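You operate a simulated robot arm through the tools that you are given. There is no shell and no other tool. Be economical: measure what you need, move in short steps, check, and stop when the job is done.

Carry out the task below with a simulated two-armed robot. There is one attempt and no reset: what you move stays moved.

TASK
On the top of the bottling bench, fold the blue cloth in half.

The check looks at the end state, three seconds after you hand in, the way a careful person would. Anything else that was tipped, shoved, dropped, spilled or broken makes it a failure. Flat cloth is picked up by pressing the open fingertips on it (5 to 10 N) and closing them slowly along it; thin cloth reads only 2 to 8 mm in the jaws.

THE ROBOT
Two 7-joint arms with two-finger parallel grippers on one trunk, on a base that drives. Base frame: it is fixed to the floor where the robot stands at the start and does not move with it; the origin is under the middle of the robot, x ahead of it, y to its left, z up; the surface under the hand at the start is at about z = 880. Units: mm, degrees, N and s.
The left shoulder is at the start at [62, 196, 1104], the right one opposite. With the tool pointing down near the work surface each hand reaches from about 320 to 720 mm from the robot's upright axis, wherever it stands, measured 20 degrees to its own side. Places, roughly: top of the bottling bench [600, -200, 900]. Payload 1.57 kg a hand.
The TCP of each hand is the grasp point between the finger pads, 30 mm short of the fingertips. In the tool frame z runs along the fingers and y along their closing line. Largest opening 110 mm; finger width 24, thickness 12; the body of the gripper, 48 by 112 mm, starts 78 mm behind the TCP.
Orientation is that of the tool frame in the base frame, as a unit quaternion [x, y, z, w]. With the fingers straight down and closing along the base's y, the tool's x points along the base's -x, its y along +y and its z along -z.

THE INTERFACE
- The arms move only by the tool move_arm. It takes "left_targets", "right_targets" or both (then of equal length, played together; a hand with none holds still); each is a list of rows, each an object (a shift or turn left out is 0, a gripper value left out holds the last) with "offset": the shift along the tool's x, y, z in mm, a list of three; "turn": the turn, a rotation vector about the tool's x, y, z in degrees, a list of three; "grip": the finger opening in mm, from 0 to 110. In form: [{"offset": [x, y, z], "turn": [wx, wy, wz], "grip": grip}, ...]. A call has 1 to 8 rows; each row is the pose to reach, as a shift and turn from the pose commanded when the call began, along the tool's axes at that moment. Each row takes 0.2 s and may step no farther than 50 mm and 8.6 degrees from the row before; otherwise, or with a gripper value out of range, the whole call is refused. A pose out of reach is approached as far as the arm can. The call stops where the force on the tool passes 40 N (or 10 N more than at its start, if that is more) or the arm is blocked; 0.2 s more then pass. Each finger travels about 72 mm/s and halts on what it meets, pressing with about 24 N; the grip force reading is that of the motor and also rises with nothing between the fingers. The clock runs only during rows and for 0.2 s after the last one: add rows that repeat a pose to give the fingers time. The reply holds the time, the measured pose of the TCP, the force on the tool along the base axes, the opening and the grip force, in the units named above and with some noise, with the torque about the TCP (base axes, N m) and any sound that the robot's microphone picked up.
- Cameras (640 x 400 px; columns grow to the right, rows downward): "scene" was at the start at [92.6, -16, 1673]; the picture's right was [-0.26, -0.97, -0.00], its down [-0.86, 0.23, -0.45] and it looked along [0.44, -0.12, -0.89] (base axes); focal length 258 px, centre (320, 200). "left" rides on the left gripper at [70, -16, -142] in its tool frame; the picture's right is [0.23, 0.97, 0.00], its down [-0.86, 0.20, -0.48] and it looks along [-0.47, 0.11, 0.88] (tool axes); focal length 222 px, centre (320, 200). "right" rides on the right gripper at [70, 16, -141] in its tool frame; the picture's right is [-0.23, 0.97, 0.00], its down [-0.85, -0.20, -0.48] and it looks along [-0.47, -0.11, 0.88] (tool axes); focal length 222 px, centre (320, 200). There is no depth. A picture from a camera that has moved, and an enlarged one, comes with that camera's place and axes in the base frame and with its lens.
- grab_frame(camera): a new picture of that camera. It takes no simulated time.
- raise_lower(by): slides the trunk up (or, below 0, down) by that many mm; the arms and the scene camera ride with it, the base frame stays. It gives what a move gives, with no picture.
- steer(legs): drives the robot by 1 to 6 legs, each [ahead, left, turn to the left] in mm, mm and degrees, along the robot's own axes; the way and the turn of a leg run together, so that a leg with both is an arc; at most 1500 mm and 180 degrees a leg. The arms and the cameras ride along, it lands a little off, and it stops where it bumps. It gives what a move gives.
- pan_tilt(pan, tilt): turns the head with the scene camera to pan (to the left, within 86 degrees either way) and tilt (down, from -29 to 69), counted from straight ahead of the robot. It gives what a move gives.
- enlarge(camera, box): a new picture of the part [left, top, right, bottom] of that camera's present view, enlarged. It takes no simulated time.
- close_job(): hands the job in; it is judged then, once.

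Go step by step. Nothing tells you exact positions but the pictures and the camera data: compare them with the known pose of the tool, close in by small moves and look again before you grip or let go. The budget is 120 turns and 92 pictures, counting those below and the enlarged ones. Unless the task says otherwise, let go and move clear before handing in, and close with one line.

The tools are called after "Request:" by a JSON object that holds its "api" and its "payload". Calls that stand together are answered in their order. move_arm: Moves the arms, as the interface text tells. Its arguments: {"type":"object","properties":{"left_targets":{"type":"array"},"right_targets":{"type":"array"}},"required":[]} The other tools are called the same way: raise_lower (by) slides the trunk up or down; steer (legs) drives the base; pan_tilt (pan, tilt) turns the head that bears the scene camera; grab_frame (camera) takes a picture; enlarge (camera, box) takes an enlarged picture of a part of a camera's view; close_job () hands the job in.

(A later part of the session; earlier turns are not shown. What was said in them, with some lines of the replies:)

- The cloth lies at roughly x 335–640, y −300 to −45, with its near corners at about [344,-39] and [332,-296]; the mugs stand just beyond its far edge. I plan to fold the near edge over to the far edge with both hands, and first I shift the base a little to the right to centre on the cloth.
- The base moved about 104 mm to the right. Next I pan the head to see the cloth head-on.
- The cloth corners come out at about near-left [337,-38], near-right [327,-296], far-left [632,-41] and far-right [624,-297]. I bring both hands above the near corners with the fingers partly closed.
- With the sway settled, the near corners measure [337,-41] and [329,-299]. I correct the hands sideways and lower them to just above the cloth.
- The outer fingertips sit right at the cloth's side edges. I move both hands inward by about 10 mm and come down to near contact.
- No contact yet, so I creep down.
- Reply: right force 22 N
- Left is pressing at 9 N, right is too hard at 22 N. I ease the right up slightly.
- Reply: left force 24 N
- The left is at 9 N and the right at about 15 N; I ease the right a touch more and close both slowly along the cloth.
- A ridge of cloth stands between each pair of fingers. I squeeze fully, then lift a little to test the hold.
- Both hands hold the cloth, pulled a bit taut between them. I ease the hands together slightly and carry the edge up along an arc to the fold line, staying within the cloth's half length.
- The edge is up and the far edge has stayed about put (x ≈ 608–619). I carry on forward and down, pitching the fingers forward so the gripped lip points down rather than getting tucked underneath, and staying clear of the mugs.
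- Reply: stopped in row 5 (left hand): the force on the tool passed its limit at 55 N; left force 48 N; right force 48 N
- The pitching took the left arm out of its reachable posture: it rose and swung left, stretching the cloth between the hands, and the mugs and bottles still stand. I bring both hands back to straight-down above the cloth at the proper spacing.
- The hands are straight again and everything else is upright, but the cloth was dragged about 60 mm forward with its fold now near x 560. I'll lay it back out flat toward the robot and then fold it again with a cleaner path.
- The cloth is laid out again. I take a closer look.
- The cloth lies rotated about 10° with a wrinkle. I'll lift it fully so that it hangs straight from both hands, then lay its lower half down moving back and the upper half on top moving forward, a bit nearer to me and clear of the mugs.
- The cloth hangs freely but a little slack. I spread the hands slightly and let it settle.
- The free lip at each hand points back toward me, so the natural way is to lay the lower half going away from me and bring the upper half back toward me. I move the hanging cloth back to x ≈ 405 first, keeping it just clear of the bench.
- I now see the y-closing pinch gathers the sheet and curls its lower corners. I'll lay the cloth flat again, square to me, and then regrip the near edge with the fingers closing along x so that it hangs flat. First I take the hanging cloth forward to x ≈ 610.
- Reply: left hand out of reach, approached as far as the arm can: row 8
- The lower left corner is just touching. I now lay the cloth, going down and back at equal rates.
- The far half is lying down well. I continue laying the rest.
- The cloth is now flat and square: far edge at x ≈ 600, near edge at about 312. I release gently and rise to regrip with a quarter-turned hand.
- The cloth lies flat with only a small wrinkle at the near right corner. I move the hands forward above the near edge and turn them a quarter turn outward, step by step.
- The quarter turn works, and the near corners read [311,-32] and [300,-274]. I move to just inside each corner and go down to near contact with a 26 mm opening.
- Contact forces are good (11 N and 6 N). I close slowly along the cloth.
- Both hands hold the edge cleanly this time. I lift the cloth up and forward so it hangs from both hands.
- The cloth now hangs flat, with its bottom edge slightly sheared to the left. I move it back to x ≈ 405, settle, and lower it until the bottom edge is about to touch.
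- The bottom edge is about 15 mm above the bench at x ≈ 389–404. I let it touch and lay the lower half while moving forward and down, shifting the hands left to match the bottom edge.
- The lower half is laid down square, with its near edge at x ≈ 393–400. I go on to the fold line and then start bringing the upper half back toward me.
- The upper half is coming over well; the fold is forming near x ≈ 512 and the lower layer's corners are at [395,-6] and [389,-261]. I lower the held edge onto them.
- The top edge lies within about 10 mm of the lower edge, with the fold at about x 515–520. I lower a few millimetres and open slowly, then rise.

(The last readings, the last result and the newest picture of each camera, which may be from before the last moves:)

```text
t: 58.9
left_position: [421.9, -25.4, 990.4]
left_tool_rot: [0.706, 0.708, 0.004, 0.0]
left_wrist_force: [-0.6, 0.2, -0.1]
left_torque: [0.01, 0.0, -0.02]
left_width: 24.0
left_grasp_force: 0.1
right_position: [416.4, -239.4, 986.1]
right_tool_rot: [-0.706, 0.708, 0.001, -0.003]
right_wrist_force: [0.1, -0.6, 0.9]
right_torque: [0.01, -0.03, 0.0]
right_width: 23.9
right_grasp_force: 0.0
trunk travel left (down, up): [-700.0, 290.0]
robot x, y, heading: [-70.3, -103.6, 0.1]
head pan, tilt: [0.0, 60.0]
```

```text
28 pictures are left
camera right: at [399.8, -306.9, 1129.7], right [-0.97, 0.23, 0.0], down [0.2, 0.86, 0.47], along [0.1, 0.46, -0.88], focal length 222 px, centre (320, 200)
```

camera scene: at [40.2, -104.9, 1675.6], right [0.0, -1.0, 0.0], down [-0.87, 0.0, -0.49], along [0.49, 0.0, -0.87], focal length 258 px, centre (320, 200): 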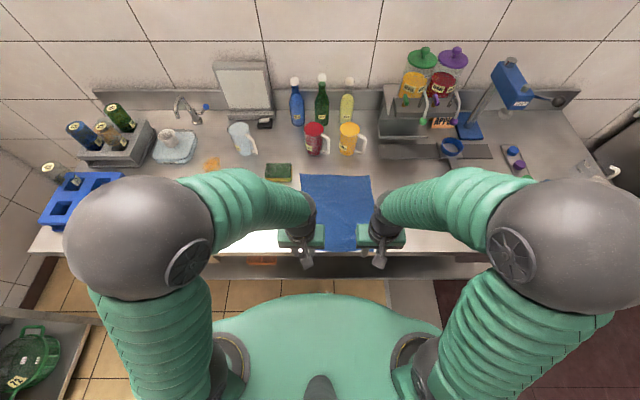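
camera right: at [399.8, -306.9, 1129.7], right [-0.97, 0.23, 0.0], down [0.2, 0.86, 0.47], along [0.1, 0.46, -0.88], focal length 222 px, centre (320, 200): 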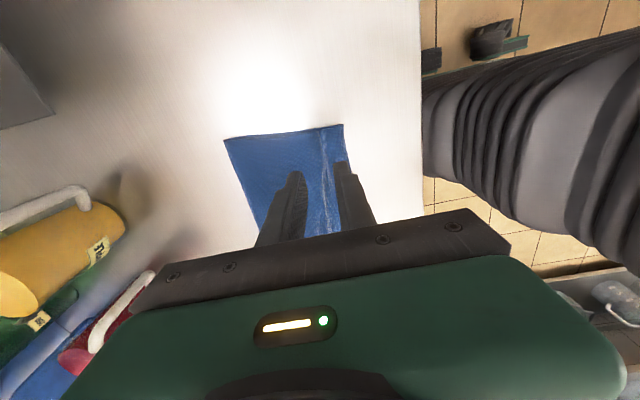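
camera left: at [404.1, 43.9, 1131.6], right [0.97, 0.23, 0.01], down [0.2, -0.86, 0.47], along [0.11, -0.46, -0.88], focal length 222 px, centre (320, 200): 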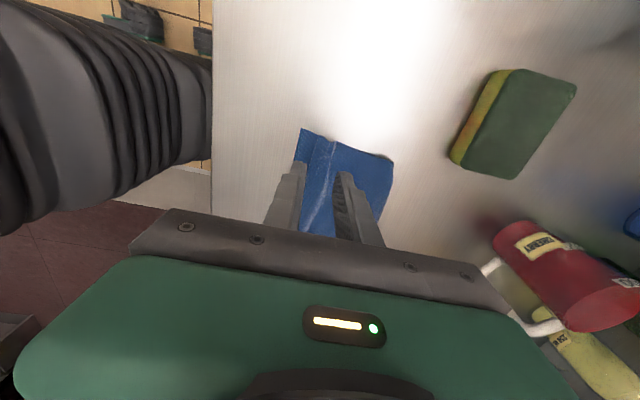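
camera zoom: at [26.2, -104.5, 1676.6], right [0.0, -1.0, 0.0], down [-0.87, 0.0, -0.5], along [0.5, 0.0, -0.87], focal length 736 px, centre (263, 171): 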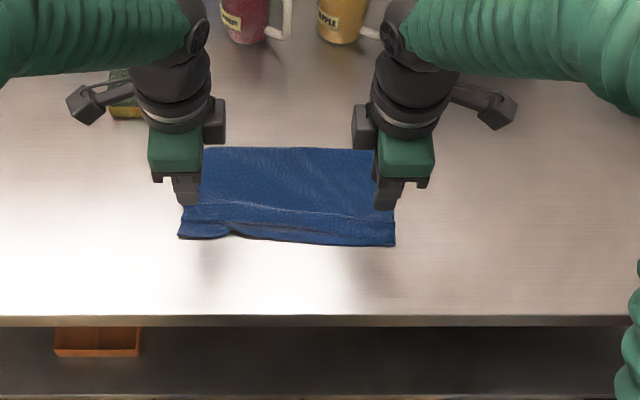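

The cloth is released and nicely folded. I raise the hands and move them apart for a clear look.

Request:
{"api": "move_arm", "payload": {"left_targets": [{"offset": [25, 0, -40]}, {"offset": [50, 0, -80]}, {"offset": [80, 0, -100]}, {"offset": [110, 0, -110]}, {"offset": [110, 0, -110]}], "right_targets": [{"offset": [25, 0, -40]}, {"offset": [50, 0, -80]}, {"offset": [80, 0, -100]}, {"offset": [110, 0, -110]}, {"offset": [110, 0, -110]}]}}

Request:
{"api": "enlarge", "payload": {"camera": "scene", "box": [270, 160, 400, 250]}}

Request:
{"api": "grab_frame", "payload": {"camera": "scene"}}

Request:
{"api": "grab_frame", "payload": {"camera": "left"}}

```text
t: 60.1
left_position: [424.4, 84.8, 1098.6]
left_tool_rot: [0.706, 0.708, 0.002, -0.001]
left_wrist_force: [-0.4, 1.2, -0.4]
left_torque: [0.02, -0.01, -0.05]
left_width: 24.1
left_grasp_force: 0.1
right_position: [419.0, -349.6, 1097.1]
right_tool_rot: [-0.706, 0.708, 0.002, -0.003]
right_wrist_force: [-0.5, -0.2, 0.4]
right_torque: [0.01, -0.02, -0.03]
right_width: 24.1
right_grasp_force: 0.1
trunk travel left (down, up): [-700.0, 290.0]
robot x, y, heading: [-68.0, -104.9, 0.2]
head pan, tilt: [0.0, 60.0]
```

```text
4.44 times, centred on (335, 205) of scene
camera zoom: at [29.3, -104.9, 1676.5], right [0.0, -1.0, 0.0], down [-0.87, 0.0, -0.5], along [0.5, 0.0, -0.87], focal length 1146 px, centre (253, 178)
```

zoom: 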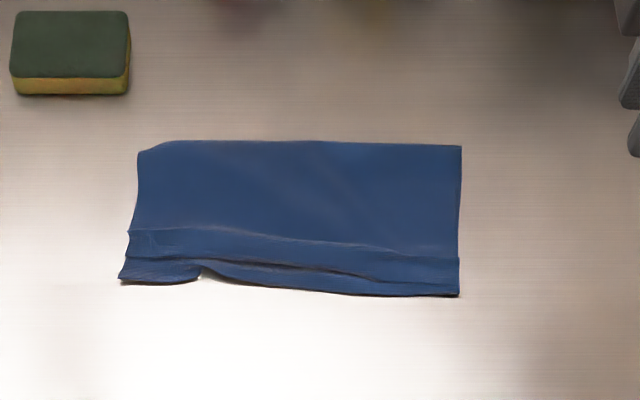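

```text
26 pictures are left
camera scene: at [29.3, -104.9, 1676.5], right [0.0, -1.0, 0.0], down [-0.87, 0.0, -0.5], along [0.5, 0.0, -0.87], focal length 258 px, centre (320, 200)
```

scene: 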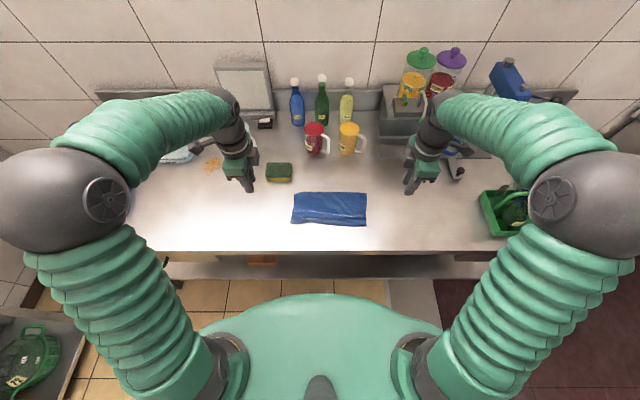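

```text
25 pictures are left
camera left: at [406.6, 154.5, 1241.1], right [0.97, 0.23, 0.0], down [0.2, -0.86, 0.47], along [0.11, -0.46, -0.88], focal length 222 px, centre (320, 200)
```

left: 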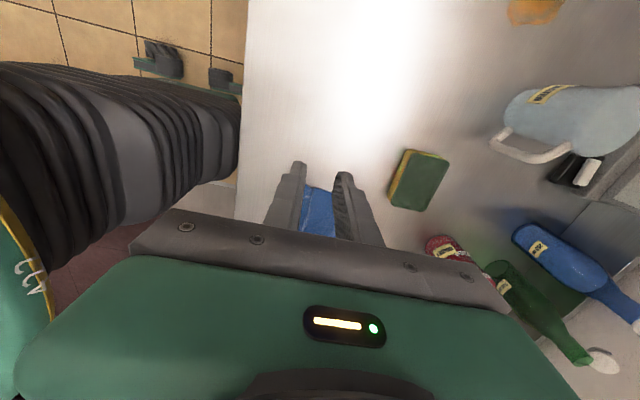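

The fold looks good; I check the edge alignment more closely.

Request:
{"api": "enlarge", "payload": {"camera": "scene", "box": [288, 188, 372, 232]}}

Request:
{"api": "grab_frame", "payload": {"camera": "right"}}

```text
7.62 times, centred on (330, 210) of scene
camera zoom: at [29.3, -104.9, 1676.5], right [0.0, -1.0, 0.0], down [-0.87, 0.0, -0.5], along [0.5, 0.0, -0.87], focal length 1964 px, centre (244, 124)
```

zoom: 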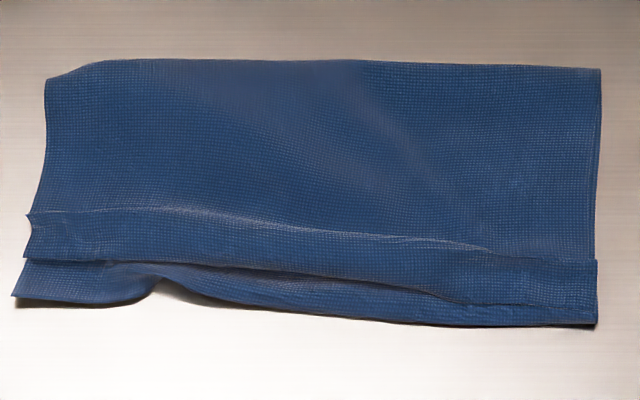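

```text
23 pictures are left
camera right: at [402.5, -418.1, 1238.6], right [-0.97, 0.23, 0.01], down [0.2, 0.86, 0.47], along [0.1, 0.46, -0.88], focal length 222 px, centre (320, 200)
```

right: 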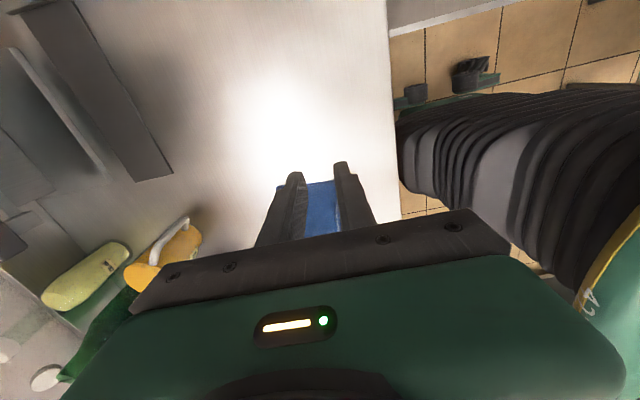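

The cloth is folded with its edges and corners matching to within about 20 mm, everything else stands untouched, and both hands are open and clear. I hand in.

Request:
{"api": "close_job", "payload": {}}

```text
The job is handed in.
```

The blue cloth lies folded in half on top of the bottling bench. The right corners are about flush, but the bottom layer shows about 18 mm past the top one at the left corner, and a small pleat is left near the open edge.
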